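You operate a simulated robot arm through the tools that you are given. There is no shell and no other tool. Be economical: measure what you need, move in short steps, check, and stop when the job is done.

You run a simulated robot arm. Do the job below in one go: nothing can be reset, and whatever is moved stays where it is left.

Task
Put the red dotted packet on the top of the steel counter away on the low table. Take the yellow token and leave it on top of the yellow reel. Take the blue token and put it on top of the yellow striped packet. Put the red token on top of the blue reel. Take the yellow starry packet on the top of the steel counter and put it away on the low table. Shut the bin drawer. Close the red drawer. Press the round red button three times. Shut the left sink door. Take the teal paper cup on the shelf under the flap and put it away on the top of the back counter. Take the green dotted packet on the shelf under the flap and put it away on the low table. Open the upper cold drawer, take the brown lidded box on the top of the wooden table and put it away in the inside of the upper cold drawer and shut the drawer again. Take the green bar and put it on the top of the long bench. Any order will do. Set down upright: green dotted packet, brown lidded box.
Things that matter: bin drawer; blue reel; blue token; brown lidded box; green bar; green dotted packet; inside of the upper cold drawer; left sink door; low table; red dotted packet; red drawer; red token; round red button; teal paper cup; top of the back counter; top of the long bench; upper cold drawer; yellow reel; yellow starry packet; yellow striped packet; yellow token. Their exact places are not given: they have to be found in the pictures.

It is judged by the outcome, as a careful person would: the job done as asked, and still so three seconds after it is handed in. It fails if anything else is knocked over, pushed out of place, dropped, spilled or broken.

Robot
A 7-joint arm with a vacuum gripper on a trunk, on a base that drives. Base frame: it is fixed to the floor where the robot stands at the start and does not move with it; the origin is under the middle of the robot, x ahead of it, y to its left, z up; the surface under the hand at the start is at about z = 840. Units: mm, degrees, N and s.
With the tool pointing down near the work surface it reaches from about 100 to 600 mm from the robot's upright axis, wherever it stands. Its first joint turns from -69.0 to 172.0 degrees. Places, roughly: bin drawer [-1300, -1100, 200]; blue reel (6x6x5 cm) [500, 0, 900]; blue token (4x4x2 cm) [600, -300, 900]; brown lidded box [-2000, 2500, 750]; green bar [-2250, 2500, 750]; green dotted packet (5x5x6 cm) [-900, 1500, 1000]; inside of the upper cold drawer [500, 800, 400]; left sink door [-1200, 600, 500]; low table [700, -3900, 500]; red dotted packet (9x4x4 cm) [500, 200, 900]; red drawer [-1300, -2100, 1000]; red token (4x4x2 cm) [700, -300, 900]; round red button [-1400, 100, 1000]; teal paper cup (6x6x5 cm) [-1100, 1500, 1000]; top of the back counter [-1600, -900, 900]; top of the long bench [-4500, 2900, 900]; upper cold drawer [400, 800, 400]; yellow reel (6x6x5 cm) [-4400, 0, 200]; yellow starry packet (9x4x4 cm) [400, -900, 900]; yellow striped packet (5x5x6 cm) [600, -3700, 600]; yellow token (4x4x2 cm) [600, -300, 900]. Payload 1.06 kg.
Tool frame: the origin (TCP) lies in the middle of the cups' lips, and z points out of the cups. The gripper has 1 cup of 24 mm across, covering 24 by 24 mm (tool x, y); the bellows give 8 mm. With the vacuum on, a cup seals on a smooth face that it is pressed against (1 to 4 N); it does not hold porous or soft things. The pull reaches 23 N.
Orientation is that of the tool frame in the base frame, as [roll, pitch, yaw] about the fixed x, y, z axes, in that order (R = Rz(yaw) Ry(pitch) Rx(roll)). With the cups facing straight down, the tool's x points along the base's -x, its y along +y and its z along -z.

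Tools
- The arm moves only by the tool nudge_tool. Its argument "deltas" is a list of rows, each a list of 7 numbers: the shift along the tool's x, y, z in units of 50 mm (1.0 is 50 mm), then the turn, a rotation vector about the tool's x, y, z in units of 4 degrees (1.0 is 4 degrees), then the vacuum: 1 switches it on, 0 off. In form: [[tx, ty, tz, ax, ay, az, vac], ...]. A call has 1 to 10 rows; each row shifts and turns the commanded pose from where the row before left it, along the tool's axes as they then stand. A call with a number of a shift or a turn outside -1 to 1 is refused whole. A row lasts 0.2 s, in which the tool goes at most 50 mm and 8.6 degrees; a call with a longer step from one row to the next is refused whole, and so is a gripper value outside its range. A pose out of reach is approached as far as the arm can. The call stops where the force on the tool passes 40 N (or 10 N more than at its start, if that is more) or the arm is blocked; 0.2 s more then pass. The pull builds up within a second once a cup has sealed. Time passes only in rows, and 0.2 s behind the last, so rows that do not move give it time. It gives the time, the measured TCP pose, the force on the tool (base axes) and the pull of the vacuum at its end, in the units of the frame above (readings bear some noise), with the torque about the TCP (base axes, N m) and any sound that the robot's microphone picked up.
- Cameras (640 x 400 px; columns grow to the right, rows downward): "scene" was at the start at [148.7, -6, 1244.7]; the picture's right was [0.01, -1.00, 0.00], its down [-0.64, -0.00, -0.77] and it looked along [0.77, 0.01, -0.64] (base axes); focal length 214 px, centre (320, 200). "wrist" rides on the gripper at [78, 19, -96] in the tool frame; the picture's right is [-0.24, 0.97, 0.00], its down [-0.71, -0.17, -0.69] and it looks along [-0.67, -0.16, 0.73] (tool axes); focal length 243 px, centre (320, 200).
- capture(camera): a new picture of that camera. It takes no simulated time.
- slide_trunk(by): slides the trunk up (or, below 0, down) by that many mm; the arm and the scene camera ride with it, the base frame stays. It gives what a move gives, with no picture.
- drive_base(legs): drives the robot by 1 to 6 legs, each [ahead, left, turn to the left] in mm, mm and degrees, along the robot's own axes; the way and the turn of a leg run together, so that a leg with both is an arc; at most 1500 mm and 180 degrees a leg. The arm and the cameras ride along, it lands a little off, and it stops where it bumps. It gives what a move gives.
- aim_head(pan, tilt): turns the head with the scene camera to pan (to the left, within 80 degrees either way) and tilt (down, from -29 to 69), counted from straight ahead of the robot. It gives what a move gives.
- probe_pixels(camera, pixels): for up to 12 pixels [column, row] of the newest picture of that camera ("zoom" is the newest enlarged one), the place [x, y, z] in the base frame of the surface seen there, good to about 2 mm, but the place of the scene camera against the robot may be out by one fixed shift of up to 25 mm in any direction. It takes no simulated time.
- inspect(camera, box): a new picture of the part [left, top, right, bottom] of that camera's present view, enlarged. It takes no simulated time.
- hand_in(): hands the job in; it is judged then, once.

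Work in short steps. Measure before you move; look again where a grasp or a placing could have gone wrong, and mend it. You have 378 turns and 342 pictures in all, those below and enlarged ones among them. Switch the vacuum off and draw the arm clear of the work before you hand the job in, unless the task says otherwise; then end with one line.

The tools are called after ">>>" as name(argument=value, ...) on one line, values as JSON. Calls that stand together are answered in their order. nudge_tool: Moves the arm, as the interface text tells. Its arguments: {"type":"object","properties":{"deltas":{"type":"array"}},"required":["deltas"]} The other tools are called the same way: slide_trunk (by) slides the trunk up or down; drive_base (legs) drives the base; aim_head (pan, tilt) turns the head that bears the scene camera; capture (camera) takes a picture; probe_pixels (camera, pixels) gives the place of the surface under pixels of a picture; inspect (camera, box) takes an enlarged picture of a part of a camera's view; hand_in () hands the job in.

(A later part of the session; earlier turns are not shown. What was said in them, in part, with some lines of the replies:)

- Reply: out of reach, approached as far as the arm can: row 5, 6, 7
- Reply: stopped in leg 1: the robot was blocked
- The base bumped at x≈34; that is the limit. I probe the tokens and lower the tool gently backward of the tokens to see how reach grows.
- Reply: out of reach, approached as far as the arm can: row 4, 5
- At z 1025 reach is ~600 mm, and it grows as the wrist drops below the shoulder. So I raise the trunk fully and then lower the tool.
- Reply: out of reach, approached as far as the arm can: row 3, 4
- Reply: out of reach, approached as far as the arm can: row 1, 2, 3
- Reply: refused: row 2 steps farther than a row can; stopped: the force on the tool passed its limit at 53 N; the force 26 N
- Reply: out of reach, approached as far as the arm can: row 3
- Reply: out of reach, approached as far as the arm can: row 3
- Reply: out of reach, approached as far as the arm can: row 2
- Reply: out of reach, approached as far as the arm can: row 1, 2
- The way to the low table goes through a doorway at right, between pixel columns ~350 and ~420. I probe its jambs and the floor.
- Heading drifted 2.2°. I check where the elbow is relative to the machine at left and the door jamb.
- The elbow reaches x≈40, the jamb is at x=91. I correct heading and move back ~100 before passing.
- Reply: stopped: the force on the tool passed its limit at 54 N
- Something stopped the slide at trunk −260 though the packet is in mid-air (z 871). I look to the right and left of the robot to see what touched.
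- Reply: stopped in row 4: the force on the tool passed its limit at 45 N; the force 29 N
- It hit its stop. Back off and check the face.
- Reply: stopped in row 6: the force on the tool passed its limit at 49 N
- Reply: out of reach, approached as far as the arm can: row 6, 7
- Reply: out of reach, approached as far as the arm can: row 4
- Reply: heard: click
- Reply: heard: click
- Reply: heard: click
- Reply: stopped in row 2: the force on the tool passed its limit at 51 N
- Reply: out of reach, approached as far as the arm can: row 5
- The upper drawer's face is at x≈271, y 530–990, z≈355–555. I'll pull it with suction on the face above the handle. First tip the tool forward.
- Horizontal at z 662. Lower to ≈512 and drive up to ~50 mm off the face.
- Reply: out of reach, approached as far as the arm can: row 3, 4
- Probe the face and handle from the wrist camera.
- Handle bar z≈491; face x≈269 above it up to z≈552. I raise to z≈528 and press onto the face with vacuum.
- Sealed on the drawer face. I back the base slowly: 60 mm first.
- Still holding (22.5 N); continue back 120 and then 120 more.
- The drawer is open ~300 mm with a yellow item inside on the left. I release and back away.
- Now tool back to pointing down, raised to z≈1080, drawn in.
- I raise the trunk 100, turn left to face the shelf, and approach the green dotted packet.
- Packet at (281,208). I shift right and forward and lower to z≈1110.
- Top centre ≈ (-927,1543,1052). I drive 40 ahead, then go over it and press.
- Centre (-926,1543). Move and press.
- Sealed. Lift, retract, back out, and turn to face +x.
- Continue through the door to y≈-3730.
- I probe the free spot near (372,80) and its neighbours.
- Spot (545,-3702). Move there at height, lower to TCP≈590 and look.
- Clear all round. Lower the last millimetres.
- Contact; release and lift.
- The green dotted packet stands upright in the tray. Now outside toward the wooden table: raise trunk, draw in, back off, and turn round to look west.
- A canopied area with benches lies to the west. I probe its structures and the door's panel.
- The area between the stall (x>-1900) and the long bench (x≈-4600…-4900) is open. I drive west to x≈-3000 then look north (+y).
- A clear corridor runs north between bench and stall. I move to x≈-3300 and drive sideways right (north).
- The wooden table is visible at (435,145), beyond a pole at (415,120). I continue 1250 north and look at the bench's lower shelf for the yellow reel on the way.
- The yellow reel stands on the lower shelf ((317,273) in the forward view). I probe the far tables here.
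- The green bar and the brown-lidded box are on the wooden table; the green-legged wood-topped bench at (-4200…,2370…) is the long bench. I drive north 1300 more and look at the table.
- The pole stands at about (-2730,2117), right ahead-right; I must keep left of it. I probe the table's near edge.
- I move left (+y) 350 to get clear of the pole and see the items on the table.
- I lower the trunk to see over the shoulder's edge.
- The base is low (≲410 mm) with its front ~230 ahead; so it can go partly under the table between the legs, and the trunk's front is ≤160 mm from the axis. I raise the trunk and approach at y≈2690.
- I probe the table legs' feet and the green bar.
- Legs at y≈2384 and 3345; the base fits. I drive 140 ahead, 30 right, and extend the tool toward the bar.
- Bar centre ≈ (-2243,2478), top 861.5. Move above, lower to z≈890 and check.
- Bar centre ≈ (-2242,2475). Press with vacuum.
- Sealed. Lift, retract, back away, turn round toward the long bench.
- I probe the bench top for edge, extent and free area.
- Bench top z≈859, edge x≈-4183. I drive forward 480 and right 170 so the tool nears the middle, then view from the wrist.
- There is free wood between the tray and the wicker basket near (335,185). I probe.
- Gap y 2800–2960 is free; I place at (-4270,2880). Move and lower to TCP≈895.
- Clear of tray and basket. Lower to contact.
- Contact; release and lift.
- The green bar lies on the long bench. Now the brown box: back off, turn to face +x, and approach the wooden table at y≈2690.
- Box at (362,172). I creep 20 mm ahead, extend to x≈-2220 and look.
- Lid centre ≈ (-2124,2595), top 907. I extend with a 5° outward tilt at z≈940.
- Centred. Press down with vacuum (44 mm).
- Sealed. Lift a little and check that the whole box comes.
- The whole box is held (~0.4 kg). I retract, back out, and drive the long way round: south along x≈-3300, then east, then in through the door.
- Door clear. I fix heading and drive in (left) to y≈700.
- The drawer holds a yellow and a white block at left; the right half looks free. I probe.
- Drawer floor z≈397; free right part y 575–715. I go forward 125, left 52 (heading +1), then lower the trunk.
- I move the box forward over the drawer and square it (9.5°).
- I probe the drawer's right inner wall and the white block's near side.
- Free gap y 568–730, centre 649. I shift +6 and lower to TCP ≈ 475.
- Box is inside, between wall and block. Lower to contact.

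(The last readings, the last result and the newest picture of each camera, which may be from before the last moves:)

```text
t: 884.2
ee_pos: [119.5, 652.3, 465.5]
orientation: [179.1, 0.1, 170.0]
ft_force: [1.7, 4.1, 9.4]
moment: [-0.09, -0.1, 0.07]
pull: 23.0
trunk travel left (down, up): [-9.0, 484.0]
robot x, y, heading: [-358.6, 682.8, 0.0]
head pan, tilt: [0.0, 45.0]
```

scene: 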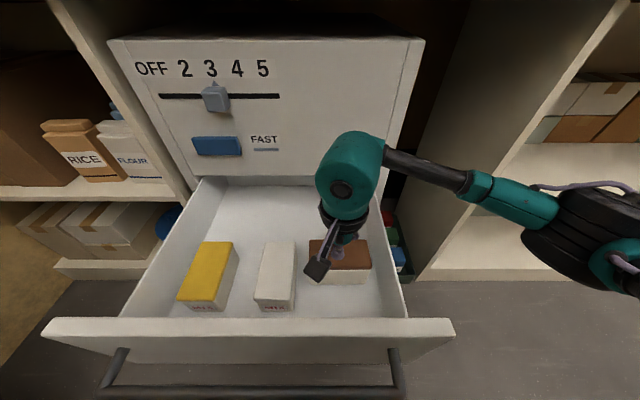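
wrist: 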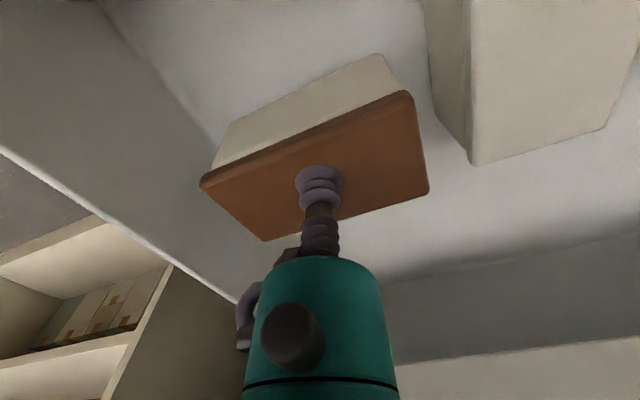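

Contact. Release, wait, lift out.

>>> nudge_tool(deltas=[[0, 0, -0.03, 0, 0, 0, 0], [0, 0, 0, 0, 0, 0, 0], [0, 0, 0, 0, 0, 0, 0], [0, 0, 0, 0, 0, 0, 0], [0, 0, -0.2, 0, 0, 0, 0], [0, 0, -0.9, 0, 0, 0, 0], [0, 0, -0.9, 0, 0, 0, 0], [0, 0, -0.9, 0, 0, 0, 0], [0, 0, -0.9, 0, 0, 0, 0]])

>>> capture(camera="scene")

```text
t: 886.2
ee_pos: [118.9, 646.8, 658.6]
orientation: [179.2, -0.2, 170.0]
ft_force: [0.2, -0.1, -0.8]
moment: [0.03, 0.03, 0.01]
pull: 0.0
trunk travel left (down, up): [-9.0, 484.0]
robot x, y, heading: [-353.7, 681.4, 0.1]
head pan, tilt: [0.0, 45.0]
```

```text
173 pictures are left
```

scene: 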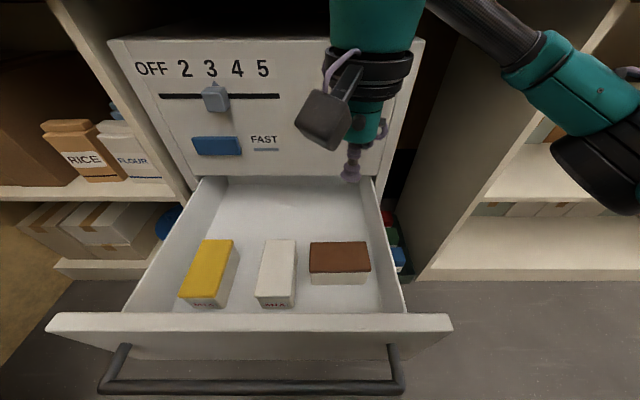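

The box stands upright beside the white block. To shut the drawer, I back off, tip the tool forward again and push its front.

>>> drive_base(legs=[[-330, 0, 0]])

>>> nudge_tool(deltas=[[0, 0.5, 0, 0, 0, -0.8, 0], [0, 0.5, 0, 0, 0, -0.8, 0], [0, 0.5, 0, 0, 0, -0.8, 0], [0, 0, 0, 0, -1, 0, 0], [0, 0, 0, 0, -1, 0, 0], [0, 0, 0, 0, -1, 0, 0], [0, 0, 0, 0, -1, 0, 0], [0, 0, 0, 0, -1, 0, 0], [0, 0, 0, 0, -1, 0, 0], [0, 0, 0, 0, -1, 0, 0]])

>>> nudge_tool(deltas=[[0, 0, 0, 0, -1, 0, 0], [0, 0, 0, 0, -1, 0, 0], [0, 0, 0, 0, -1, 0, 0], [0, 0, 0, 0, -1, 0, 0], [0, 0, 0, 0, -1, 0, 0], [0, 0, 0, 0, -1, 0, 0], [0, 0, 0, 0, -1, 0, 0], [0, 0, 0, 0, -1, 0, 0]])

>>> nudge_tool(deltas=[[0, 0, 0, 0, -1, 0, 0], [0, 0, 0, 0, -1, 0, 0], [0, 0, 0, 0, -1, 0, 0], [0, 0, 0, 0, -1, 0, 0], [0, 0, 0, 0, -1, 0, 0], [0, 0, 0, 0, -1, 0, 0]])

```text
t: 888.4
ee_pos: [-214.5, 646.4, 657.1]
orientation: [179.2, -0.1, 169.9]
ft_force: [0.1, -0.5, 0.9]
moment: [-0.03, 0.0, -0.02]
pull: 0.2
trunk travel left (down, up): [-9.0, 484.0]
robot x, y, heading: [-686.9, 684.3, -0.1]
head pan, tilt: [0.0, 45.0]
```

```text
t: 890.6
ee_pos: [-205.8, 719.8, 658.5]
orientation: [179.1, 28.1, 179.1]
ft_force: [0.8, 0.3, 0.1]
moment: [-0.02, -0.01, 0.01]
pull: 0.1
trunk travel left (down, up): [-9.0, 484.0]
robot x, y, heading: [-687.3, 679.7, 0.0]
head pan, tilt: [0.0, 45.0]
```

```text
t: 892.4
ee_pos: [-204.3, 721.1, 658.6]
orientation: [178.4, 60.1, 178.2]
ft_force: [-0.3, 1.3, -0.5]
moment: [0.01, -0.03, 0.01]
pull: 0.0
trunk travel left (down, up): [-9.0, 484.0]
robot x, y, heading: [-689.4, 684.1, 0.0]
head pan, tilt: [0.0, 45.0]
```

```text
t: 893.8
ee_pos: [-206.3, 720.6, 657.2]
orientation: [171.7, 84.1, 171.2]
ft_force: [-0.4, -0.5, -0.4]
moment: [0.01, 0.01, 0.02]
pull: 0.1
trunk travel left (down, up): [-9.0, 484.0]
robot x, y, heading: [-686.4, 683.1, 0.2]
head pan, tilt: [0.0, 45.0]
```

Lower to z≈528, y≈760, then drive near the front face.

>>> nudge_tool(deltas=[[0.85, 0.3, 0, 0, 0, 0, 0], [0.85, 0.3, 0, 0, 0, 0, 0], [0.85, 0.2, 0, 0, 0, 0, 0]])

>>> drive_base(legs=[[140, 0, 0]])

>>> capture(camera="wrist")

>>> probe_pixels(camera="wrist", pixels=[[320, 110], [320, 140], [320, 160], [250, 150], [400, 130], [320, 90]])

```text
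t: 894.6
ee_pos: [-218.1, 758.3, 532.0]
orientation: [172.1, 83.9, 171.7]
ft_force: [0.0, -0.6, -0.1]
moment: [-0.01, -0.01, 0.03]
pull: 0.0
trunk travel left (down, up): [-9.0, 484.0]
robot x, y, heading: [-687.4, 680.2, -0.0]
head pan, tilt: [0.0, 45.0]
```

```text
t: 895.9
ee_pos: [-76.5, 758.8, 533.3]
orientation: [172.4, 83.8, 171.9]
ft_force: [0.6, 0.6, -0.2]
moment: [-0.02, 0.02, 0.0]
pull: 0.1
trunk travel left (down, up): [-9.0, 484.0]
robot x, y, heading: [-547.9, 683.5, -0.4]
head pan, tilt: [0.0, 45.0]
```

```text
172 pictures are left
```

wrist: 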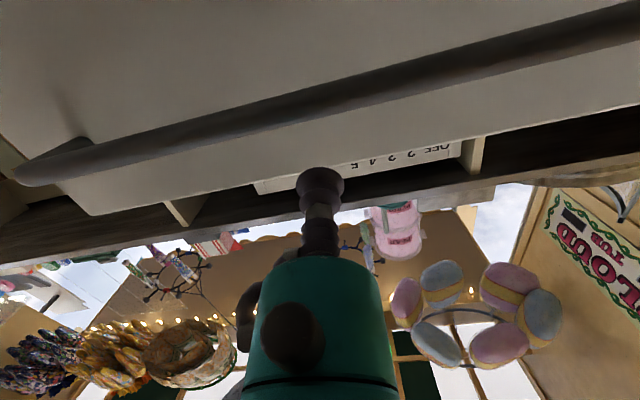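

```text
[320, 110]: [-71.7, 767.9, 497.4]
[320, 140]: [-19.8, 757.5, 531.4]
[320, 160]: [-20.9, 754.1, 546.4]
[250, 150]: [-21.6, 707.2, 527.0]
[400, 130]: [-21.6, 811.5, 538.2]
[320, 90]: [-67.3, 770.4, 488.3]
```

Face at x=-21, push height fine. I push by driving 110 mm at a time.

>>> drive_base(legs=[[120, 0, 0]])

>>> drive_base(legs=[[90, 0, 0]])

>>> capture(camera="wrist")

>>> probe_pixels(camera="wrist", pixels=[[320, 110], [320, 140], [320, 160], [250, 150], [400, 130], [320, 90]])

>>> capture(camera="scene")

```text
t: 897.1
ee_pos: [40.9, 758.1, 532.6]
orientation: [172.4, 83.9, 172.0]
ft_force: [1.0, 0.7, 0.9]
moment: [-0.04, 0.02, -0.03]
pull: 0.0
trunk travel left (down, up): [-9.0, 484.0]
robot x, y, heading: [-429.8, 684.4, -0.2]
head pan, tilt: [0.0, 45.0]
```

```text
t: 898.2
ee_pos: [131.0, 759.1, 532.4]
orientation: [172.4, 83.8, 172.1]
ft_force: [-0.7, -0.8, 0.7]
moment: [-0.02, 0.03, 0.06]
pull: 0.0
trunk travel left (down, up): [-9.0, 484.0]
robot x, y, heading: [-338.4, 686.4, -0.1]
head pan, tilt: [0.0, 45.0]
```

```text
171 pictures are left
```

wrist: 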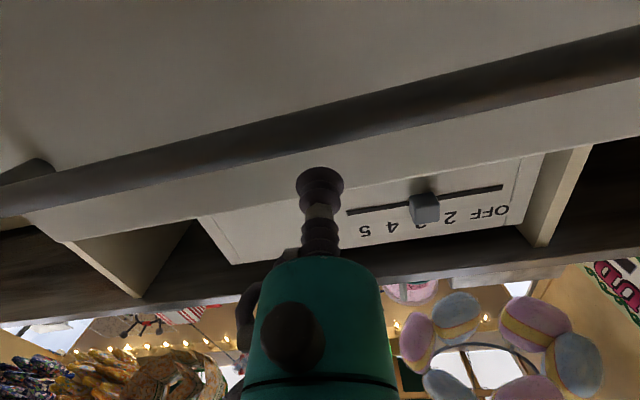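

```text
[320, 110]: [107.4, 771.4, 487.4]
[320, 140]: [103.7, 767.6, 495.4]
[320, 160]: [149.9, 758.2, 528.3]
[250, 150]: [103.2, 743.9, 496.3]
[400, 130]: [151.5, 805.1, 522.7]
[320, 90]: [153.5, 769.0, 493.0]
```

```text
170 pictures are left
```

scene: 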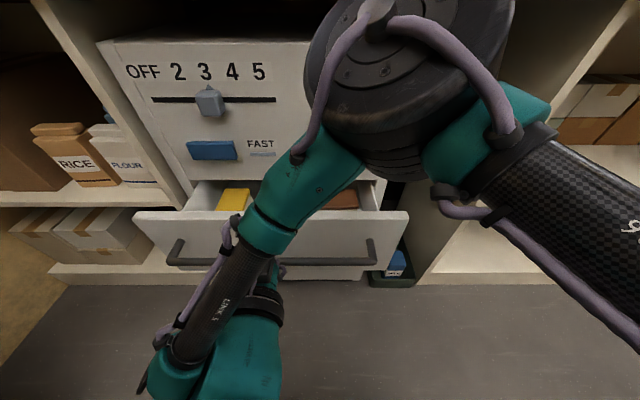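

Face now at x≈150 (home is ≈270). Drive 70 more, then finish with the arm.

>>> drive_base(legs=[[65, 0, 0]])

>>> nudge_tool(deltas=[[0, 0, 0.4, 0, 0, 0, 0], [0, 0, 0.4, 0, 0, 0, 0], [0, 0, 0.3, 0, 0, 0, 0], [0, 0, 0.2, 0, 0, 0, 0], [0, 0, 0.2, 0, 0, 0, 0]])

```text
t: 899.2
ee_pos: [197.7, 758.7, 533.9]
orientation: [172.3, 84.0, 172.0]
ft_force: [-0.1, 0.9, -0.6]
moment: [0.0, 0.03, 0.01]
pull: 0.0
trunk travel left (down, up): [-9.0, 484.0]
robot x, y, heading: [-273.6, 679.4, -0.1]
head pan, tilt: [0.0, 45.0]
```

```text
t: 900.5
ee_pos: [270.5, 758.4, 523.6]
orientation: [172.3, 83.9, 171.9]
ft_force: [-1.7, 0.5, -0.8]
moment: [0.03, -0.05, -0.01]
pull: 0.1
trunk travel left (down, up): [-9.0, 484.0]
robot x, y, heading: [-272.3, 681.4, 0.1]
head pan, tilt: [0.0, 45.0]
```

Nearly home; push a few mm more until it stops.

>>> nudge_tool(deltas=[[0, 0, 0.1, 0, 0, 0, 0], [0, 0, 0.06, 0, 0, 0, 0], [0, 0, 0.06, 0, 0, 0, 0], [0, 0, 0, 0, 0, 0, 0]])

>>> capture(camera="wrist")

>>> probe_pixels(camera="wrist", pixels=[[320, 50], [320, 165], [250, 180], [400, 150], [230, 230]])

```text
t: 901.3
ee_pos: [276.9, 758.4, 522.4]
orientation: [173.3, 83.5, 172.9]
ft_force: [-16.3, -2.0, 4.3]
moment: [0.07, 0.08, 0.02]
pull: 0.1
trunk travel left (down, up): [-9.0, 484.0]
robot x, y, heading: [-271.3, 681.3, -0.5]
head pan, tilt: [0.0, 45.0]
stopped in row 4: the force on the tool passed its limit at 42 N (the readings are from after the stop); the commanded pose is now the measured one
```

```text
169 pictures are left
```

wrist: 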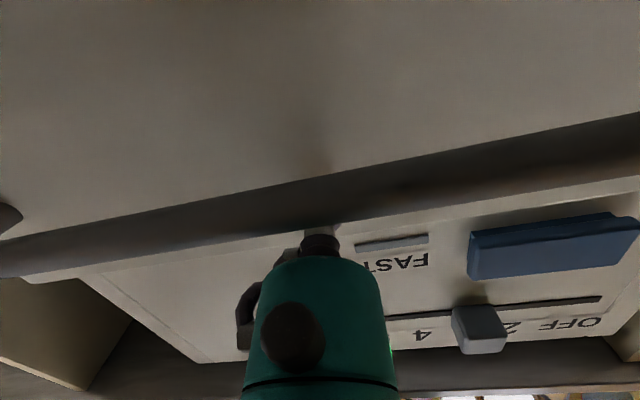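

```text
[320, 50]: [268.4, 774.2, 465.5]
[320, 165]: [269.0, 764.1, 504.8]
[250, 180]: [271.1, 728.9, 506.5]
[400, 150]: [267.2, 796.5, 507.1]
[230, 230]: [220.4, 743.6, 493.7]
```

The drawer is home (face 269, as at first). I back off, raise, and bring the tool down-pointing again for the yellow token.

>>> nudge_tool(deltas=[[0, 0, -0.4, 0, 0, 0, 0], [0, 0, -0.9, 0, 0, 0, 0]])

>>> drive_base(legs=[[-330, 0, 0]])

>>> slide_trunk(by=330)

>>> nudge_tool(deltas=[[-0.9, 0, 0, 0, 0, 0, 0], [-0.9, 0, 0, 0, 0, 0, 0], [-0.9, 0, 0, 0, 0, 0, 0], [-0.9, 0, 0, 0, 0, 0, 0], [0, 0, 0, 0, 1, 0, 0], [0, 0, 0, 0, 1, 0, 0], [0, 0, 0, 0, 1, 0, 0], [0, 0, 0, 0, 1, 0, 0], [0, 0, 0, 0, 1, 0, 0], [0, 0, 0, 0, 1, 0, 0]])

>>> nudge_tool(deltas=[[0, 0, 0, 0, 1, 0, 0], [0, 0, 0, 0, 1, 0, 0], [0, 0, 0, 0, 1, 0, 0], [0, 0, 0, 0, 1, 0, 0], [0, 0, 0, 0, 1, 0, 0], [0, 0, 0, 0, 1, 0, 0], [0, 0, 0, 0, 1, 0, 0], [0, 0, 0, 0, 1, 0, 0]])

>>> nudge_tool(deltas=[[0, 0, 0, 0, 1, 0, 0], [0, 0, 0, 0, 1, 0, 0], [0, 0, 0, 0, 1, 0, 0], [0, 0, 0, 0, 1, 0, 0], [0, 0, 0, 0, 1, 0, 0], [0, 0, 0, 0, 1, 0, 0], [0, 0, 0, 0, 0.9, 0, 0]])

>>> capture(camera="scene")

```text
t: 901.9
ee_pos: [213.1, 758.7, 529.8]
orientation: [173.1, 83.7, 172.7]
ft_force: [-0.6, 0.6, -0.5]
moment: [0.0, 0.01, -0.01]
pull: 0.0
trunk travel left (down, up): [-9.0, 484.0]
robot x, y, heading: [-272.2, 684.8, 0.2]
head pan, tilt: [0.0, 45.0]
```

```text
t: 904.0
ee_pos: [-106.8, 757.6, 529.4]
orientation: [173.3, 83.6, 172.7]
ft_force: [-0.7, -0.2, 0.5]
moment: [0.01, 0.03, -0.03]
pull: 0.0
trunk travel left (down, up): [-9.0, 484.0]
robot x, y, heading: [-594.8, 684.4, -0.1]
head pan, tilt: [0.0, 45.0]
```

```text
t: 907.3
ee_pos: [-106.8, 757.4, 860.0]
orientation: [173.2, 83.5, 172.7]
ft_force: [0.5, -0.4, -1.1]
moment: [0.02, -0.04, 0.0]
pull: 0.1
trunk travel left (down, up): [-339.0, 154.0]
robot x, y, heading: [-592.4, 682.9, 0.1]
head pan, tilt: [0.0, 45.0]
```

```text
t: 909.5
ee_pos: [-86.1, 756.9, 1039.7]
orientation: [178.5, 59.5, 178.3]
ft_force: [-0.7, 0.8, -1.1]
moment: [0.01, -0.01, 0.0]
pull: 0.0
trunk travel left (down, up): [-339.0, 154.0]
robot x, y, heading: [-594.1, 684.8, -0.2]
head pan, tilt: [0.0, 45.0]
```

```text
t: 911.3
ee_pos: [-86.2, 755.0, 1039.2]
orientation: [179.1, 27.5, 179.1]
ft_force: [-0.2, 1.0, -0.2]
moment: [-0.01, -0.01, -0.01]
pull: 0.0
trunk travel left (down, up): [-339.0, 154.0]
robot x, y, heading: [-595.6, 683.0, -0.2]
head pan, tilt: [0.0, 45.0]
```

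```text
t: 912.9
ee_pos: [-86.4, 756.9, 1038.8]
orientation: [179.2, 0.0, 179.5]
ft_force: [-0.2, 0.1, -0.5]
moment: [-0.01, 0.0, 0.01]
pull: 0.1
trunk travel left (down, up): [-339.0, 154.0]
robot x, y, heading: [-596.6, 685.2, -0.2]
head pan, tilt: [0.0, 45.0]
```

```text
168 pictures are left
```

scene: 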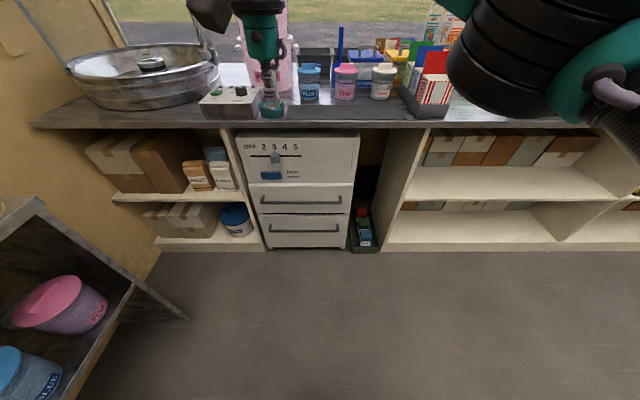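

Drawer shut. Draw in the arm, drive right to y≈-255 and forward to the counter.

>>> nudge_tool(deltas=[[0.9, -0.3, 0, 0, 0, 0, 0], [0.9, -0.3, 0, 0, 0, 0, 0], [0.9, -0.3, 0, 0, 0, 0, 0], [0.9, -0.3, 0, 0, 0, 0, 0]])

>>> drive_base(legs=[[0, -940, 0], [580, 0, 0]])

>>> capture(camera="wrist")

```text
t: 913.9
ee_pos: [-268.7, 697.9, 1038.8]
orientation: [179.1, 0.1, 179.6]
ft_force: [0.2, 1.0, 0.1]
moment: [0.03, -0.01, 0.0]
pull: 0.0
trunk travel left (down, up): [-339.0, 154.0]
robot x, y, heading: [-596.5, 680.1, -0.0]
head pan, tilt: [0.0, 45.0]
```

```text
t: 925.3
ee_pos: [315.2, -232.6, 1039.0]
orientation: [179.3, 0.0, 178.8]
ft_force: [1.0, -0.7, 0.6]
moment: [0.01, -0.02, 0.02]
pull: 0.0
trunk travel left (down, up): [-339.0, 154.0]
robot x, y, heading: [-12.5, -243.9, -0.8]
head pan, tilt: [0.0, 45.0]
```

```text
167 pictures are left
```

wrist: 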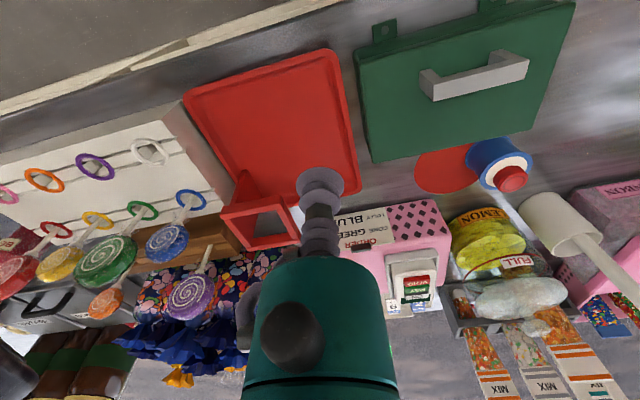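

Extend over the yellow token (≈(570,-258)).

>>> drive_base(legs=[[30, 0, 0.8]])

>>> nudge_tool(deltas=[[-0.9, -0.1, 0, 0, 0, 0, 0], [-0.9, -0.1, 0, 0, 0, 0, 0], [-0.9, -0.1, 0, 0, 0, 0, 0], [-0.9, -0.1, 0, 0, 0, 0, 0], [-0.6, -0.1, 0, 0, 0, 0, 0], [0, 0, 0.9, 0, 0, 0, 0]])

>>> capture(camera="wrist")

```text
t: 926.1
ee_pos: [347.7, -227.9, 1037.6]
orientation: [179.2, 0.0, 179.5]
ft_force: [-0.1, -1.0, -0.6]
moment: [-0.02, 0.0, 0.02]
pull: 0.1
trunk travel left (down, up): [-339.0, 154.0]
robot x, y, heading: [23.5, -241.3, -0.3]
head pan, tilt: [0.0, 45.0]
```

```text
t: 927.5
ee_pos: [558.2, -252.8, 993.7]
orientation: [179.3, 0.1, 179.7]
ft_force: [-0.7, 0.2, -0.4]
moment: [0.02, -0.02, -0.02]
pull: 0.1
trunk travel left (down, up): [-339.0, 154.0]
robot x, y, heading: [17.6, -241.1, 0.0]
head pan, tilt: [0.0, 45.0]
```

```text
166 pictures are left
```

wrist: 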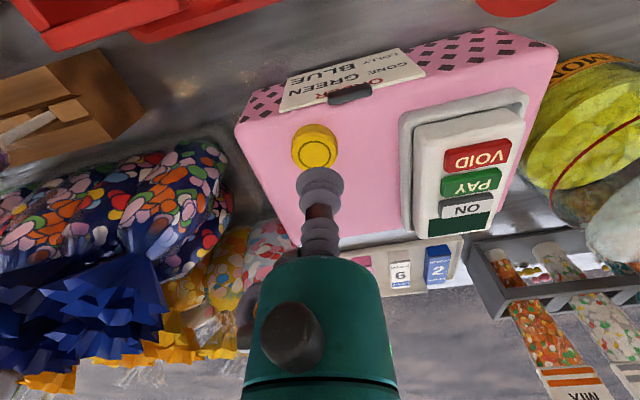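

>>> probe_pixels(camera="wrist", pixels=[[315, 150], [294, 150], [336, 150], [315, 136], [315, 164]])

```text
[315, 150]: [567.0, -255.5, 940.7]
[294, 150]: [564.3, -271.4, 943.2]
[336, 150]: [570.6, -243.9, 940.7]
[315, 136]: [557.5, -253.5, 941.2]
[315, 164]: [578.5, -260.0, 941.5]
```

Yellow token ≈ (567,-257,941). Go over and press.

>>> nudge_tool(deltas=[[-0.17, -0.08, 0.3, 0, 0, 0, 1], [0, 0, 0.6, 0, 0, 0, 1], [0, 0, 0.14, 0, 0, 0, 1], [0, 0, 0.06, 0, 0, 0, 1], [0, 0, 0, 0, 0, 0, 1], [0, 0, 0, 0, 0, 0, 1]])

```text
t: 928.9
ee_pos: [565.5, -257.5, 938.5]
orientation: [179.1, 0.2, 179.6]
ft_force: [4.0, 1.7, 16.1]
moment: [-0.06, -0.08, 0.03]
pull: 23.0
trunk travel left (down, up): [-339.0, 154.0]
robot x, y, heading: [17.9, -245.3, -0.1]
head pan, tilt: [0.0, 45.0]
```

Sealed. Lift, retract, drive out.

>>> nudge_tool(deltas=[[0, 0, -0.3, 0, 0, 0, 1], [0, 0, -0.8, 0, 0, 0, 1], [0.4, 0, -0.7, 0, 0, 0, 1], [0.9, 0.1, 0, 0, 0, 0, 1], [0.9, 0.1, 0, 0, 0, 0, 1], [0.9, 0.1, 0, 0, 0, 0, 1], [0.9, 0, 0, 0, 0, 0, 1], [0.8, 0, 0, 0, 0, 0, 1]])

>>> drive_base(legs=[[-480, 0, 0], [0, -1000, 0], [0, -1000, 0]])

>>> capture(camera="wrist")

```text
t: 930.7
ee_pos: [320.8, -240.8, 1026.7]
orientation: [179.3, 0.0, 179.6]
ft_force: [0.0, 0.5, -0.1]
moment: [0.0, 0.01, 0.0]
pull: 22.5
trunk travel left (down, up): [-339.0, 154.0]
robot x, y, heading: [17.6, -244.2, -0.2]
head pan, tilt: [0.0, 45.0]
```

```text
t: 950.9
ee_pos: [-134.3, -2235.4, 1026.8]
orientation: [179.2, 0.1, -179.2]
ft_force: [0.8, 0.0, -0.2]
moment: [-0.02, 0.02, -0.01]
pull: 22.8
trunk travel left (down, up): [-339.0, 154.0]
robot x, y, heading: [-437.9, -2239.4, 1.4]
head pan, tilt: [0.0, 45.0]
```

```text
165 pictures are left
```

wrist: 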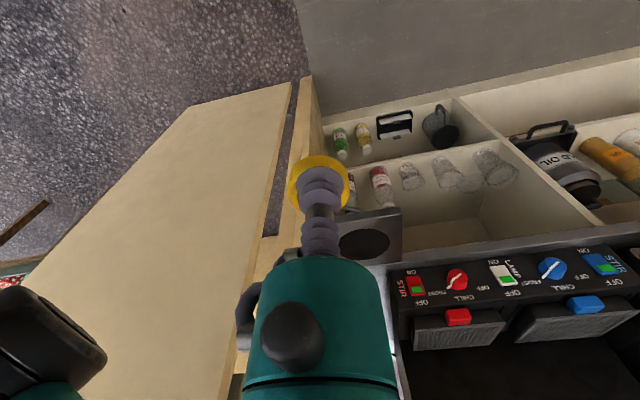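

Holding. Continue out, then reverse west to x≈-3250 and go north to y≈-50.

>>> drive_base(legs=[[0, 0, -1.4], [0, -1300, 0], [-1400, 0, 0], [-1400, 0, 0]])

>>> drive_base(legs=[[0, 1200, 0], [0, 1200, 0], [0, 1050, 0]])

>>> drive_base(legs=[[0, 0, 90], [0, 0, 90]])

>>> aim_head(pan=0, tilt=30)

>>> capture(camera="scene")

```text
t: 976.3
ee_pos: [-2958.7, -3547.7, 1026.8]
orientation: [179.2, 0.1, 179.4]
ft_force: [0.8, -0.1, -0.2]
moment: [-0.03, -0.04, -0.05]
pull: 23.5
trunk travel left (down, up): [-339.0, 154.0]
robot x, y, heading: [-3260.4, -3551.2, -0.2]
head pan, tilt: [0.0, 45.0]
```

```text
t: 1006.7
ee_pos: [-2891.7, -86.0, 1026.2]
orientation: [179.1, 0.0, 178.5]
ft_force: [-0.3, -0.4, -0.1]
moment: [0.0, -0.01, -0.04]
pull: 22.5
trunk travel left (down, up): [-339.0, 154.0]
robot x, y, heading: [-3192.5, -81.4, -1.0]
head pan, tilt: [0.0, 45.0]
```

```text
t: 1014.8
ee_pos: [-3498.2, -84.6, 1026.2]
orientation: [179.2, 0.0, -0.7]
ft_force: [-0.5, 0.3, -0.2]
moment: [0.0, 0.02, -0.01]
pull: 23.2
trunk travel left (down, up): [-339.0, 154.0]
robot x, y, heading: [-3192.9, -84.9, 179.7]
head pan, tilt: [0.0, 45.0]
```

```text
t: 1015.5
ee_pos: [-3496.7, -83.5, 1026.7]
orientation: [179.1, 0.1, -0.7]
ft_force: [0.5, 0.4, 0.2]
moment: [-0.02, 0.03, 0.0]
pull: 23.1
trunk travel left (down, up): [-339.0, 154.0]
robot x, y, heading: [-3198.5, -83.0, 179.7]
head pan, tilt: [0.0, 30.0]
```

```text
164 pictures are left
```

scene: 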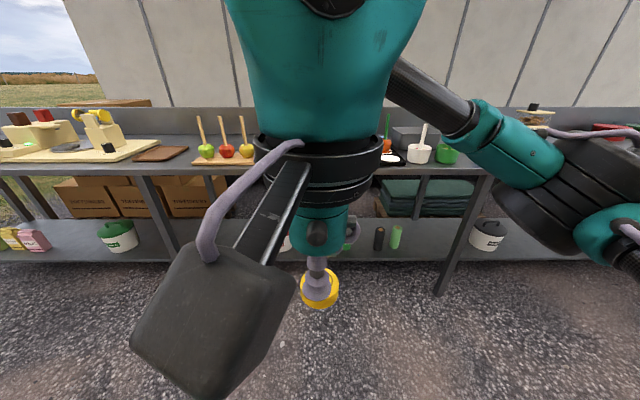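

The reel is hidden behind the gripper. I move right 250 to see it.

>>> drive_base(legs=[[0, -250, 0]])

>>> aim_head(pan=10, tilt=30)

>>> capture(camera="scene")

```text
t: 1018.3
ee_pos: [-3496.0, 164.7, 1026.5]
orientation: [179.2, 0.0, -0.6]
ft_force: [0.2, 0.8, 0.1]
moment: [-0.03, 0.02, 0.0]
pull: 22.9
trunk travel left (down, up): [-339.0, 154.0]
robot x, y, heading: [-3192.6, 168.6, 179.7]
head pan, tilt: [0.0, 30.0]
```

```text
t: 1019.1
ee_pos: [-3494.9, 165.1, 1027.0]
orientation: [179.1, 0.0, -0.7]
ft_force: [0.1, -1.2, -0.3]
moment: [0.01, 0.03, -0.01]
pull: 22.4
trunk travel left (down, up): [-339.0, 154.0]
robot x, y, heading: [-3194.7, 168.7, 179.6]
head pan, tilt: [10.0, 30.0]
```

```text
163 pictures are left
```

scene: 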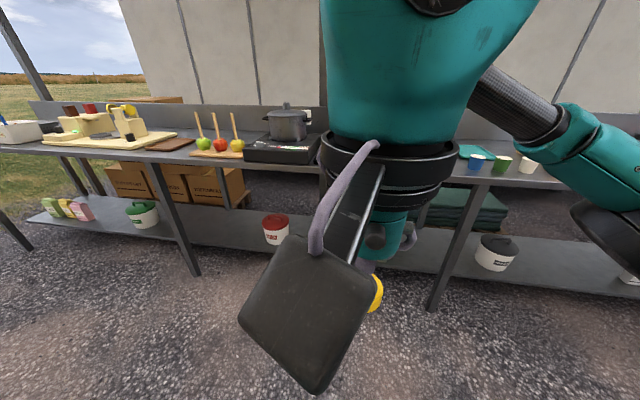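

Still hidden. I go left 500 instead, to see it on the right of the gripper.

>>> drive_base(legs=[[0, 550, 0]])

>>> aim_head(pan=-15, tilt=35)

>>> capture(camera="scene")

```text
t: 1024.4
ee_pos: [-3499.0, -383.0, 1026.4]
orientation: [179.1, 0.0, -0.7]
ft_force: [0.2, -0.4, -0.5]
moment: [-0.01, 0.01, 0.0]
pull: 23.4
trunk travel left (down, up): [-339.0, 154.0]
robot x, y, heading: [-3198.6, -379.9, 179.8]
head pan, tilt: [10.0, 30.0]
```

```text
t: 1025.2
ee_pos: [-3498.2, -382.4, 1027.5]
orientation: [179.2, 0.0, -0.6]
ft_force: [0.1, -0.1, 0.0]
moment: [0.01, -0.01, 0.02]
pull: 22.8
trunk travel left (down, up): [-339.0, 154.0]
robot x, y, heading: [-3198.2, -382.0, 179.7]
head pan, tilt: [-15.0, 35.0]
```

```text
162 pictures are left
```

scene: 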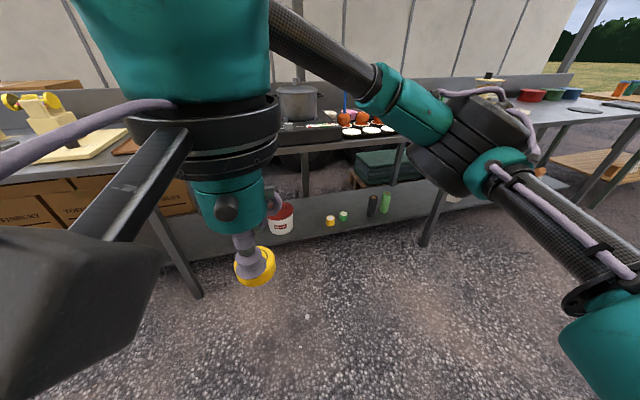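

The yellow reel is at (331,220), with a green one to its right at (343,215). I probe and enlarge.

>>> inspect(camera="scene", box=[270, 130, 430, 250])

>>> probe_pixels(camera="scene", pixels=[[331, 218], [331, 224], [344, 214], [331, 230], [320, 235], [340, 205], [300, 150], [340, 145], [372, 198], [385, 195], [330, 190], [281, 210]])

```text
3.33 times, centred on (350, 190) of scene
```

zoom: 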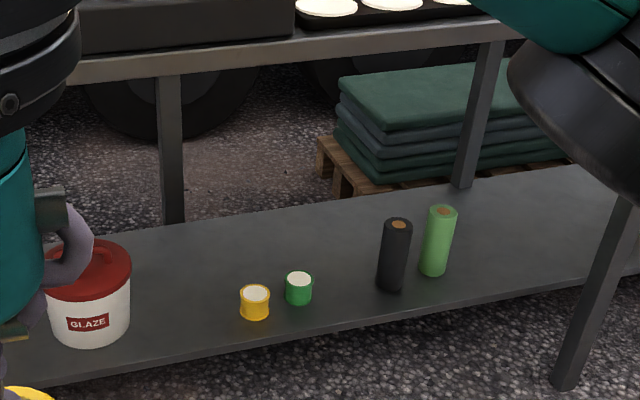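

```text
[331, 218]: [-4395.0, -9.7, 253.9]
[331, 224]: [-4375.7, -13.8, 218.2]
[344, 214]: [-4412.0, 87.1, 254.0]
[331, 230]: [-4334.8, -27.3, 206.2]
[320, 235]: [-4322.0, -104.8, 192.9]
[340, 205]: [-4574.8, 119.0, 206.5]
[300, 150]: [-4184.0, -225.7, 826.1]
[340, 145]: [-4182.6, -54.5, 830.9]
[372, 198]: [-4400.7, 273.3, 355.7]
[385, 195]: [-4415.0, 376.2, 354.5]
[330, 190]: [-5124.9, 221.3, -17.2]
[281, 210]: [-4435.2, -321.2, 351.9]
```

Reel top ≈ (-4402,-15,270) on a shelf (z≈222) set back under the bench top (edge x≈-4183, z≈858). I must see how the arm looks with the tool low, so I lower it here in the open first.

>>> slide_trunk(by=-165)

>>> slide_trunk(by=-165)

>>> nudge_tool(deltas=[[-0.9, 0, 0, 0, 0, 0, 1], [-0.9, 0, 0, 0, 0, 0, 1], [-0.9, 0, 0, 0, 0, 0, 1], [-0.9, 0, 0, 0, 0, 0, 1], [0, 0, 0.9, 0, 0, 0, 1], [0, 0, 0.9, 0, 0, 0, 1], [0, 0, 0.9, 0, 0, 0, 1], [0, 0, 0.9, 0, 0, 0, 1]])

>>> nudge_tool(deltas=[[0, 0, 0.9, 0, 0, 0, 1], [0, 0, 0.9, 0, 0, 0, 1], [0, 0, 0.9, 0, 0, 0, 1], [0, 0, 0.9, 0, 0, 0, 1]])

>>> capture(camera="scene")

```text
t: 1027.1
ee_pos: [-3499.4, -382.8, 861.8]
orientation: [179.3, 0.0, -0.5]
ft_force: [0.1, -0.3, -0.2]
moment: [0.01, 0.02, -0.01]
pull: 22.4
trunk travel left (down, up): [-174.0, 319.0]
robot x, y, heading: [-3194.2, -382.0, 179.7]
head pan, tilt: [-15.0, 35.0]
```

```text
t: 1027.7
ee_pos: [-3502.4, -381.8, 841.8]
orientation: [179.5, -0.3, -1.4]
ft_force: [-2.3, 0.2, -0.8]
moment: [0.08, -0.07, -0.08]
pull: 22.8
trunk travel left (down, up): [-158.0, 335.0]
robot x, y, heading: [-3194.1, -381.5, 179.6]
head pan, tilt: [-15.0, 35.0]
stopped: the force on the tool passed its limit at 60 N (the readings are from after the stop); the commanded pose is now the measured one
```

```text
t: 1029.5
ee_pos: [-3681.6, -380.6, 662.8]
orientation: [179.4, -0.2, -1.3]
ft_force: [0.3, -0.3, -0.3]
moment: [0.01, 0.02, -0.02]
pull: 22.4
trunk travel left (down, up): [-158.0, 335.0]
robot x, y, heading: [-3192.5, -380.0, 179.9]
head pan, tilt: [-15.0, 35.0]
```

```text
t: 1030.5
ee_pos: [-3680.2, -382.1, 482.5]
orientation: [179.4, -0.3, -1.2]
ft_force: [-0.3, -0.3, 0.4]
moment: [-0.02, 0.02, 0.01]
pull: 23.5
trunk travel left (down, up): [-158.0, 335.0]
robot x, y, heading: [-3196.5, -382.2, 179.6]
head pan, tilt: [-15.0, 35.0]
```

```text
160 pictures are left
```

scene: 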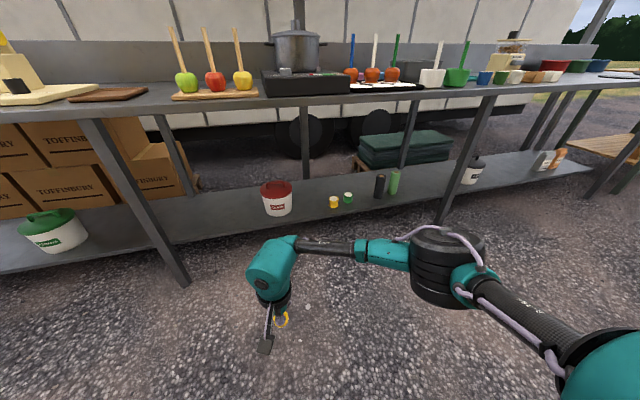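

The slide touched something only because the arm was folded close; the token is still held. Now I probe elbow and wrist heights in this pose.

>>> probe_pixels(camera="scene", pixels=[[425, 235], [445, 235], [440, 270], [415, 265], [272, 245], [290, 245], [340, 245], [385, 245], [480, 260], [260, 270]])

```text
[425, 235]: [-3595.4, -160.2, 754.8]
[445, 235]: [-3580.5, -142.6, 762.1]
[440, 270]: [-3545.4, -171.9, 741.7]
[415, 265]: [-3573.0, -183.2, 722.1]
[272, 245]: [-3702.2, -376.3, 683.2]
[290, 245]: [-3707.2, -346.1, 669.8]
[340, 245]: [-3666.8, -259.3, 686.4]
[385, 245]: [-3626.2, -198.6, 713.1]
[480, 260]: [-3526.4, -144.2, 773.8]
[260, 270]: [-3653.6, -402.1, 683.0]
```

With the trunk at its lowest the wrist top will be ≈505 and the elbow top ≈630, which fits below the bench top (~815). I lower the trunk further and line up with the reel.

>>> slide_trunk(by=-145)

>>> drive_base(legs=[[0, -365, 0.3], [430, 0, 0]])

>>> capture(camera="scene")

>>> capture(camera="wrist")

```text
t: 1032.2
ee_pos: [-3681.5, -382.1, 337.1]
orientation: [179.3, -0.2, -1.2]
ft_force: [0.0, 0.0, 0.5]
moment: [-0.01, -0.02, 0.01]
pull: 23.0
trunk travel left (down, up): [-13.0, 480.0]
robot x, y, heading: [-3195.9, -379.3, 179.7]
head pan, tilt: [-15.0, 35.0]
```

```text
t: 1038.2
ee_pos: [-4101.1, -14.7, 337.2]
orientation: [179.4, -0.1, -1.1]
ft_force: [-0.1, -0.5, 0.2]
moment: [-0.02, 0.02, 0.01]
pull: 22.6
trunk travel left (down, up): [-13.0, 480.0]
robot x, y, heading: [-3614.7, -13.1, 179.9]
head pan, tilt: [-15.0, 35.0]
```

```text
159 pictures are left
```

scene: 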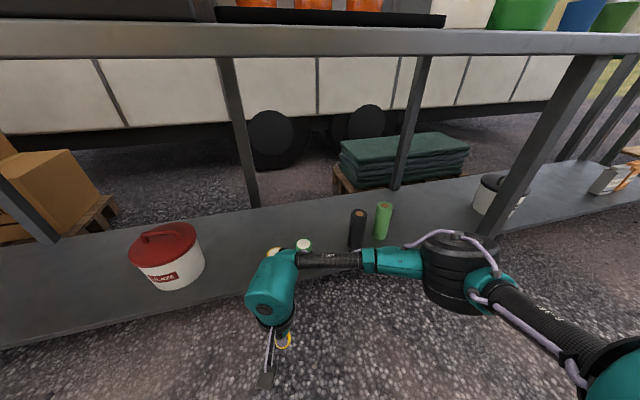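

```text
158 pictures are left
```

wrist: 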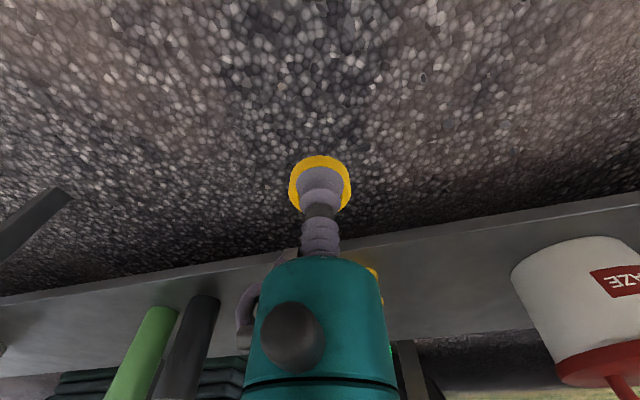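

I probe the front leg at right and the cylinders against the elbow's path.

>>> probe_pixels(camera="scene", pixels=[[520, 200], [505, 225], [470, 265], [480, 240], [358, 215], [383, 208], [440, 250], [300, 50], [300, 30], [275, 250], [304, 243], [370, 250]])

```text
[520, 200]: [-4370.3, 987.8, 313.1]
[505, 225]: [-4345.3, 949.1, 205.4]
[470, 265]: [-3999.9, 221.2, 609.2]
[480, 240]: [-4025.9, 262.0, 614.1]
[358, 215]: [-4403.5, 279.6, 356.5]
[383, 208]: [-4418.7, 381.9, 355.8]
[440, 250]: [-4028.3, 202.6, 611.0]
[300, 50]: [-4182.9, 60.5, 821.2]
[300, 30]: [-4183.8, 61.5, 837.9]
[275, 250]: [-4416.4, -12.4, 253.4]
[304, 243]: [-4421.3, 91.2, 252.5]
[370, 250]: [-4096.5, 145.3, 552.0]
```

Nothing in the way. I drive 190 further and look at the reel from the wrist.

>>> drive_base(legs=[[190, 0, 0]])

>>> capture(camera="wrist")

>>> capture(camera="scene")

```text
t: 1039.7
ee_pos: [-4288.2, -16.0, 337.0]
orientation: [179.4, -0.1, -0.8]
ft_force: [-0.2, -0.3, -1.0]
moment: [0.02, 0.04, 0.0]
pull: 23.1
trunk travel left (down, up): [-13.0, 480.0]
robot x, y, heading: [-3803.5, -13.8, -179.7]
head pan, tilt: [-15.0, 35.0]
```

```text
157 pictures are left
```

wrist: 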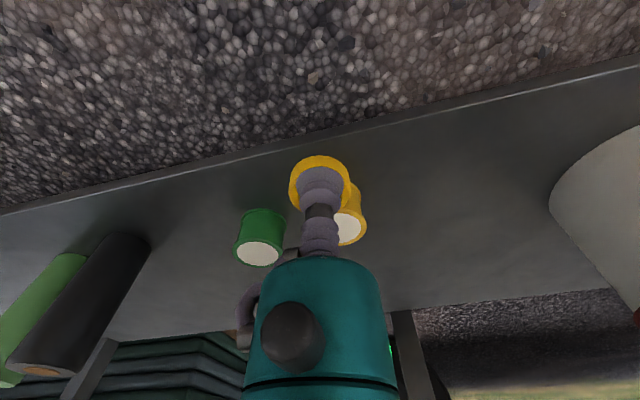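

```text
156 pictures are left
```

scene: 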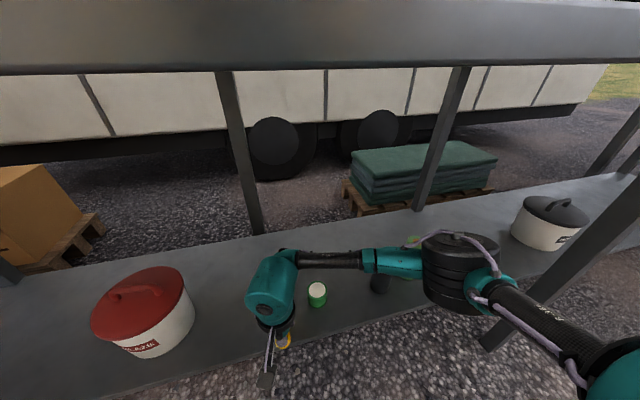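

>>> probe_pixels(camera="wrist", pixels=[[350, 228], [362, 238], [345, 240], [357, 215], [258, 253], [364, 228], [342, 243]])

```text
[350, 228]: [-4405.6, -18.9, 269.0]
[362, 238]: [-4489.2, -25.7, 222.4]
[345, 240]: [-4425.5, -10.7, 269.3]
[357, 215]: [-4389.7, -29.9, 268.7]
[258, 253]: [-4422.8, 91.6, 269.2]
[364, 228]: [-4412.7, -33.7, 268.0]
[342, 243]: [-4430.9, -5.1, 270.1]
```

Yellow reel centre is about (-4408,-7). I drive 80 more and measure again.

>>> drive_base(legs=[[70, 0, 0]])

>>> capture(camera="wrist")

```text
t: 1040.7
ee_pos: [-4356.6, -16.4, 337.9]
orientation: [179.3, -0.2, -0.9]
ft_force: [-1.1, -0.1, 0.7]
moment: [-0.01, -0.01, 0.0]
pull: 23.3
trunk travel left (down, up): [-13.0, 480.0]
robot x, y, heading: [-3867.9, -16.9, -179.9]
head pan, tilt: [-15.0, 35.0]
```

```text
155 pictures are left
```

wrist: 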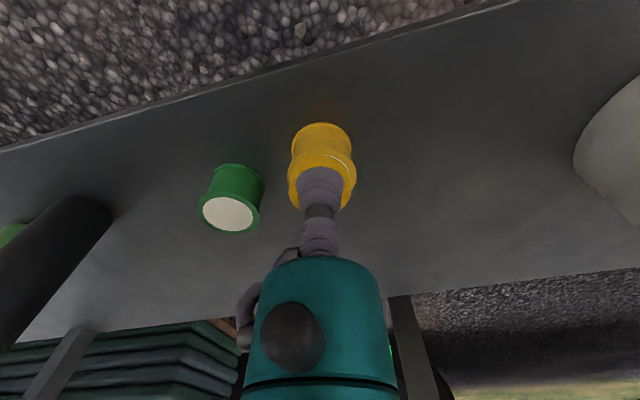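

>>> probe_pixels(camera="wrist", pixels=[[320, 127], [293, 145], [350, 140], [320, 148], [296, 165], [228, 214], [205, 215], [256, 212], [228, 198], [352, 165]])

```text
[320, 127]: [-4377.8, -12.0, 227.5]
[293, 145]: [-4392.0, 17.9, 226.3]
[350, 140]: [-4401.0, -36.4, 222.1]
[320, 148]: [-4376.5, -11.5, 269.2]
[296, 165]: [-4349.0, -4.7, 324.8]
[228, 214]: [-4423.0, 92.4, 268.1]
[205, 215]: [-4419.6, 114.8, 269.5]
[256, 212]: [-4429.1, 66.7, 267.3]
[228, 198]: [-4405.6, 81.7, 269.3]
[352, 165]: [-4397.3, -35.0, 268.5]
```

Yellow reel centre ≈ (-4402,-9), top 269. I move the tool there and lower to TCP≈300.

>>> nudge_tool(deltas=[[-0.5, -0.08, 0, 0, 0, 0, 1], [-0.41, -0.07, 0, 0, 0, 0, 1], [0, 0, 0.5, 0, 0, 0, 1], [0, 0, 0.2, 0, 0, 0, 1], [0, 0, 0, 0, 0, 0, 1]])

>>> capture(camera="wrist")

>>> inspect(camera="scene", box=[200, 220, 360, 380])

```text
t: 1041.9
ee_pos: [-4402.2, -8.4, 302.6]
orientation: [179.4, -0.2, -1.0]
ft_force: [-0.2, 0.1, 0.6]
moment: [-0.01, 0.03, 0.02]
pull: 22.8
trunk travel left (down, up): [-13.0, 480.0]
robot x, y, heading: [-3872.2, -13.8, -180.0]
head pan, tilt: [-15.0, 35.0]
```

```text
154 pictures are left
```

wrist: 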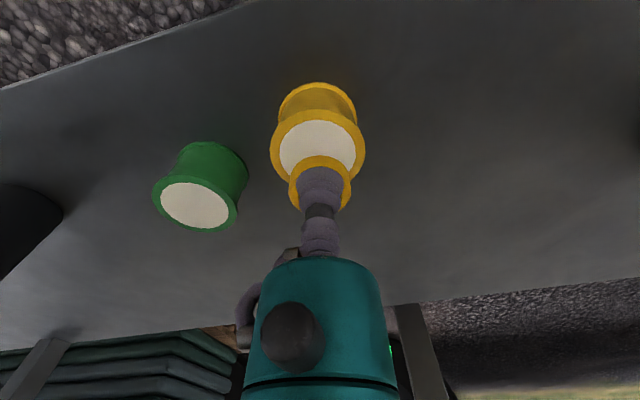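

```text
2.50 times, centred on (280, 300) of scene
```

zoom: 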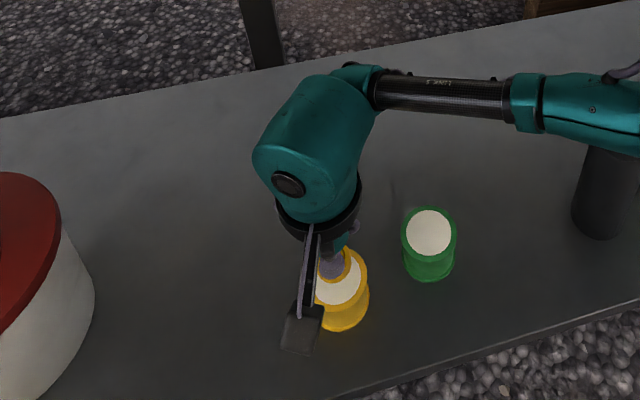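

I probe the reel's top now that it is visible below the token.

>>> probe_pixels(camera="wrist", pixels=[[273, 148], [364, 148], [318, 112], [318, 140], [300, 150], [345, 150]])

```text
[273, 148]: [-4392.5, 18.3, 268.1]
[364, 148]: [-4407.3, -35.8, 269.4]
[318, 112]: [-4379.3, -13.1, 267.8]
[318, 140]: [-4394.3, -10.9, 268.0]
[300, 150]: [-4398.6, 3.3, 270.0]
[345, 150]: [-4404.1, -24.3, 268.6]
```

Centre ≈ (-4405,-9): aligned within 3 mm. Lower to contact.

>>> nudge_tool(deltas=[[-0.05, 0, 0.24, 0, 0, 0, 1], [0, 0, 0.08, 0, 0, 0, 1], [0, 0, 0.06, 0, 0, 0, 1], [0, 0, 0, 0, 0, 0, 1]])

```text
t: 1042.9
ee_pos: [-4404.2, -8.1, 283.8]
orientation: [179.4, -0.2, -0.9]
ft_force: [0.3, 1.0, 2.8]
moment: [0.03, 0.03, 0.0]
pull: 22.9
trunk travel left (down, up): [-13.0, 480.0]
robot x, y, heading: [-3872.6, -11.8, -179.8]
head pan, tilt: [-15.0, 35.0]
```

Contact (2.8 N). Release and lift straight up.

>>> nudge_tool(deltas=[[0, 0, 0.02, 0, 0, 0, 0], [0, 0, 0, 0, 0, 0, 0], [0, 0, 0, 0, 0, 0, 0], [0, 0, 0, 0, 0, 0, 0], [0, 0, -0.2, 0, 0, 0, 0], [0, 0, -0.8, 0, 0, 0, 0], [0, 0, -0.4, 0, 0, 0, 0]])

>>> capture(camera="wrist")

```text
t: 1044.5
ee_pos: [-4404.5, -8.2, 352.1]
orientation: [179.4, -0.1, -0.9]
ft_force: [1.0, -0.3, -0.6]
moment: [0.01, 0.02, -0.02]
pull: 0.0
trunk travel left (down, up): [-13.0, 480.0]
robot x, y, heading: [-3871.3, -10.2, -180.0]
head pan, tilt: [-15.0, 35.0]
```

```text
152 pictures are left
```

wrist: 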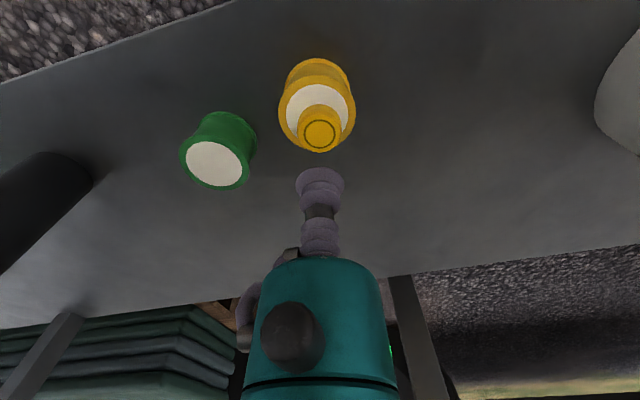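

>>> probe_pixels(camera="wrist", pixels=[[319, 134], [300, 134], [339, 133], [319, 120], [319, 150], [281, 112], [354, 112], [318, 88]])

>>> inspect(camera="wrist", box=[260, 50, 380, 170])

```text
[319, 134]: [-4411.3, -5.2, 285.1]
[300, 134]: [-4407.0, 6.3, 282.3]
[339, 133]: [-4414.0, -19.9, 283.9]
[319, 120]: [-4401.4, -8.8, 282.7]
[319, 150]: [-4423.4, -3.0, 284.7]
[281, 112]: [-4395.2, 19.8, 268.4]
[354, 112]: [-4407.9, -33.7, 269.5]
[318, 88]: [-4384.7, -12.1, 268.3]
```

```text
3.33 times, centred on (320, 110) of wrist
```

zoom: 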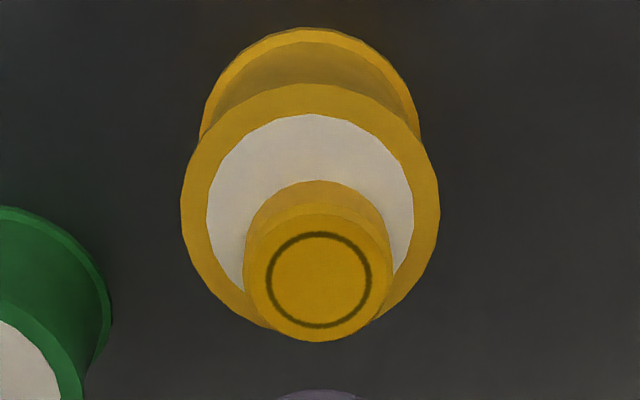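

The yellow token rests on the yellow reel. I back the robot out from under the bench and clear the arm.

>>> drive_base(legs=[[-500, 0, 0]])

>>> nudge_tool(deltas=[[0, 0, -0.9, 0, 0, 0, 0], [0, 0, -0.9, 0, 0, 0, 0], [0, 0, -0.9, 0, 0, 0, 0]])

>>> capture(camera="scene")

```text
t: 1047.5
ee_pos: [-3894.4, -7.0, 352.7]
orientation: [179.4, -0.2, -0.9]
ft_force: [-0.1, -0.2, -0.6]
moment: [0.0, 0.0, -0.03]
pull: 0.0
trunk travel left (down, up): [-13.0, 480.0]
robot x, y, heading: [-3362.7, -12.4, -179.7]
head pan, tilt: [-15.0, 35.0]
```

```text
t: 1048.3
ee_pos: [-3895.1, -6.8, 488.8]
orientation: [179.4, -0.3, -0.7]
ft_force: [-0.3, 0.7, -0.3]
moment: [0.0, 0.0, -0.01]
pull: 0.1
trunk travel left (down, up): [-13.0, 480.0]
robot x, y, heading: [-3359.2, -13.0, -179.7]
head pan, tilt: [-15.0, 35.0]
```

```text
150 pictures are left
```

scene: 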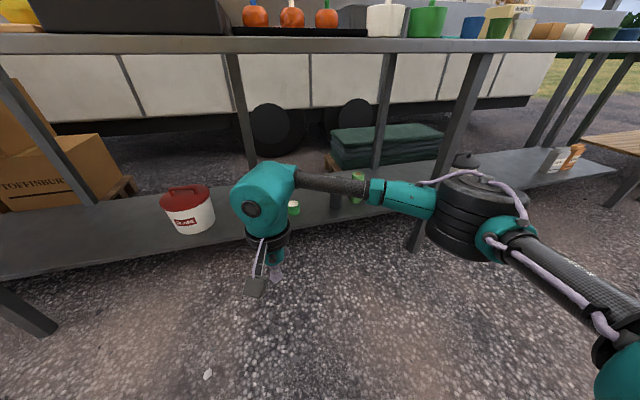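

I check that the black and green cylinders by the reel still stand, from a little further aside.

>>> drive_base(legs=[[0, 400, 0]])

>>> capture(camera="scene")

```text
t: 1052.3
ee_pos: [-3894.4, -395.6, 486.0]
orientation: [179.4, -0.2, -1.0]
ft_force: [0.1, -0.4, -0.7]
moment: [0.03, -0.03, -0.01]
pull: 0.0
trunk travel left (down, up): [-13.0, 480.0]
robot x, y, heading: [-3361.0, -401.2, 180.1]
head pan, tilt: [-15.0, 35.0]
```

```text
149 pictures are left
```

scene: 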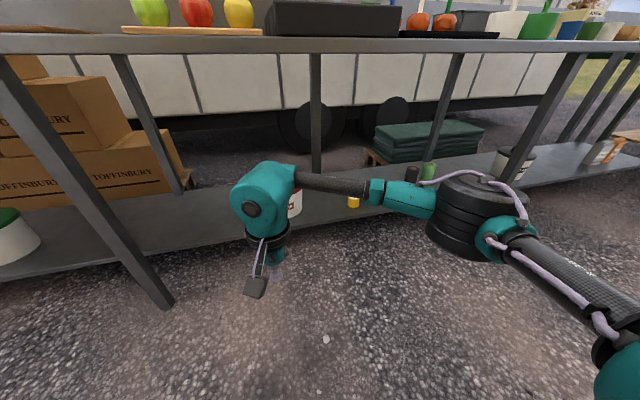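

The cylinders stand, the reel and its token are in place, the vacuum is off and the arm is clear. I hand in.

>>> hand_in()

```text
The job is handed in.
```

All the tasks are done and the job is handed in. The three packets for the low table sit in the tray already on it, and nothing was seen out of place.
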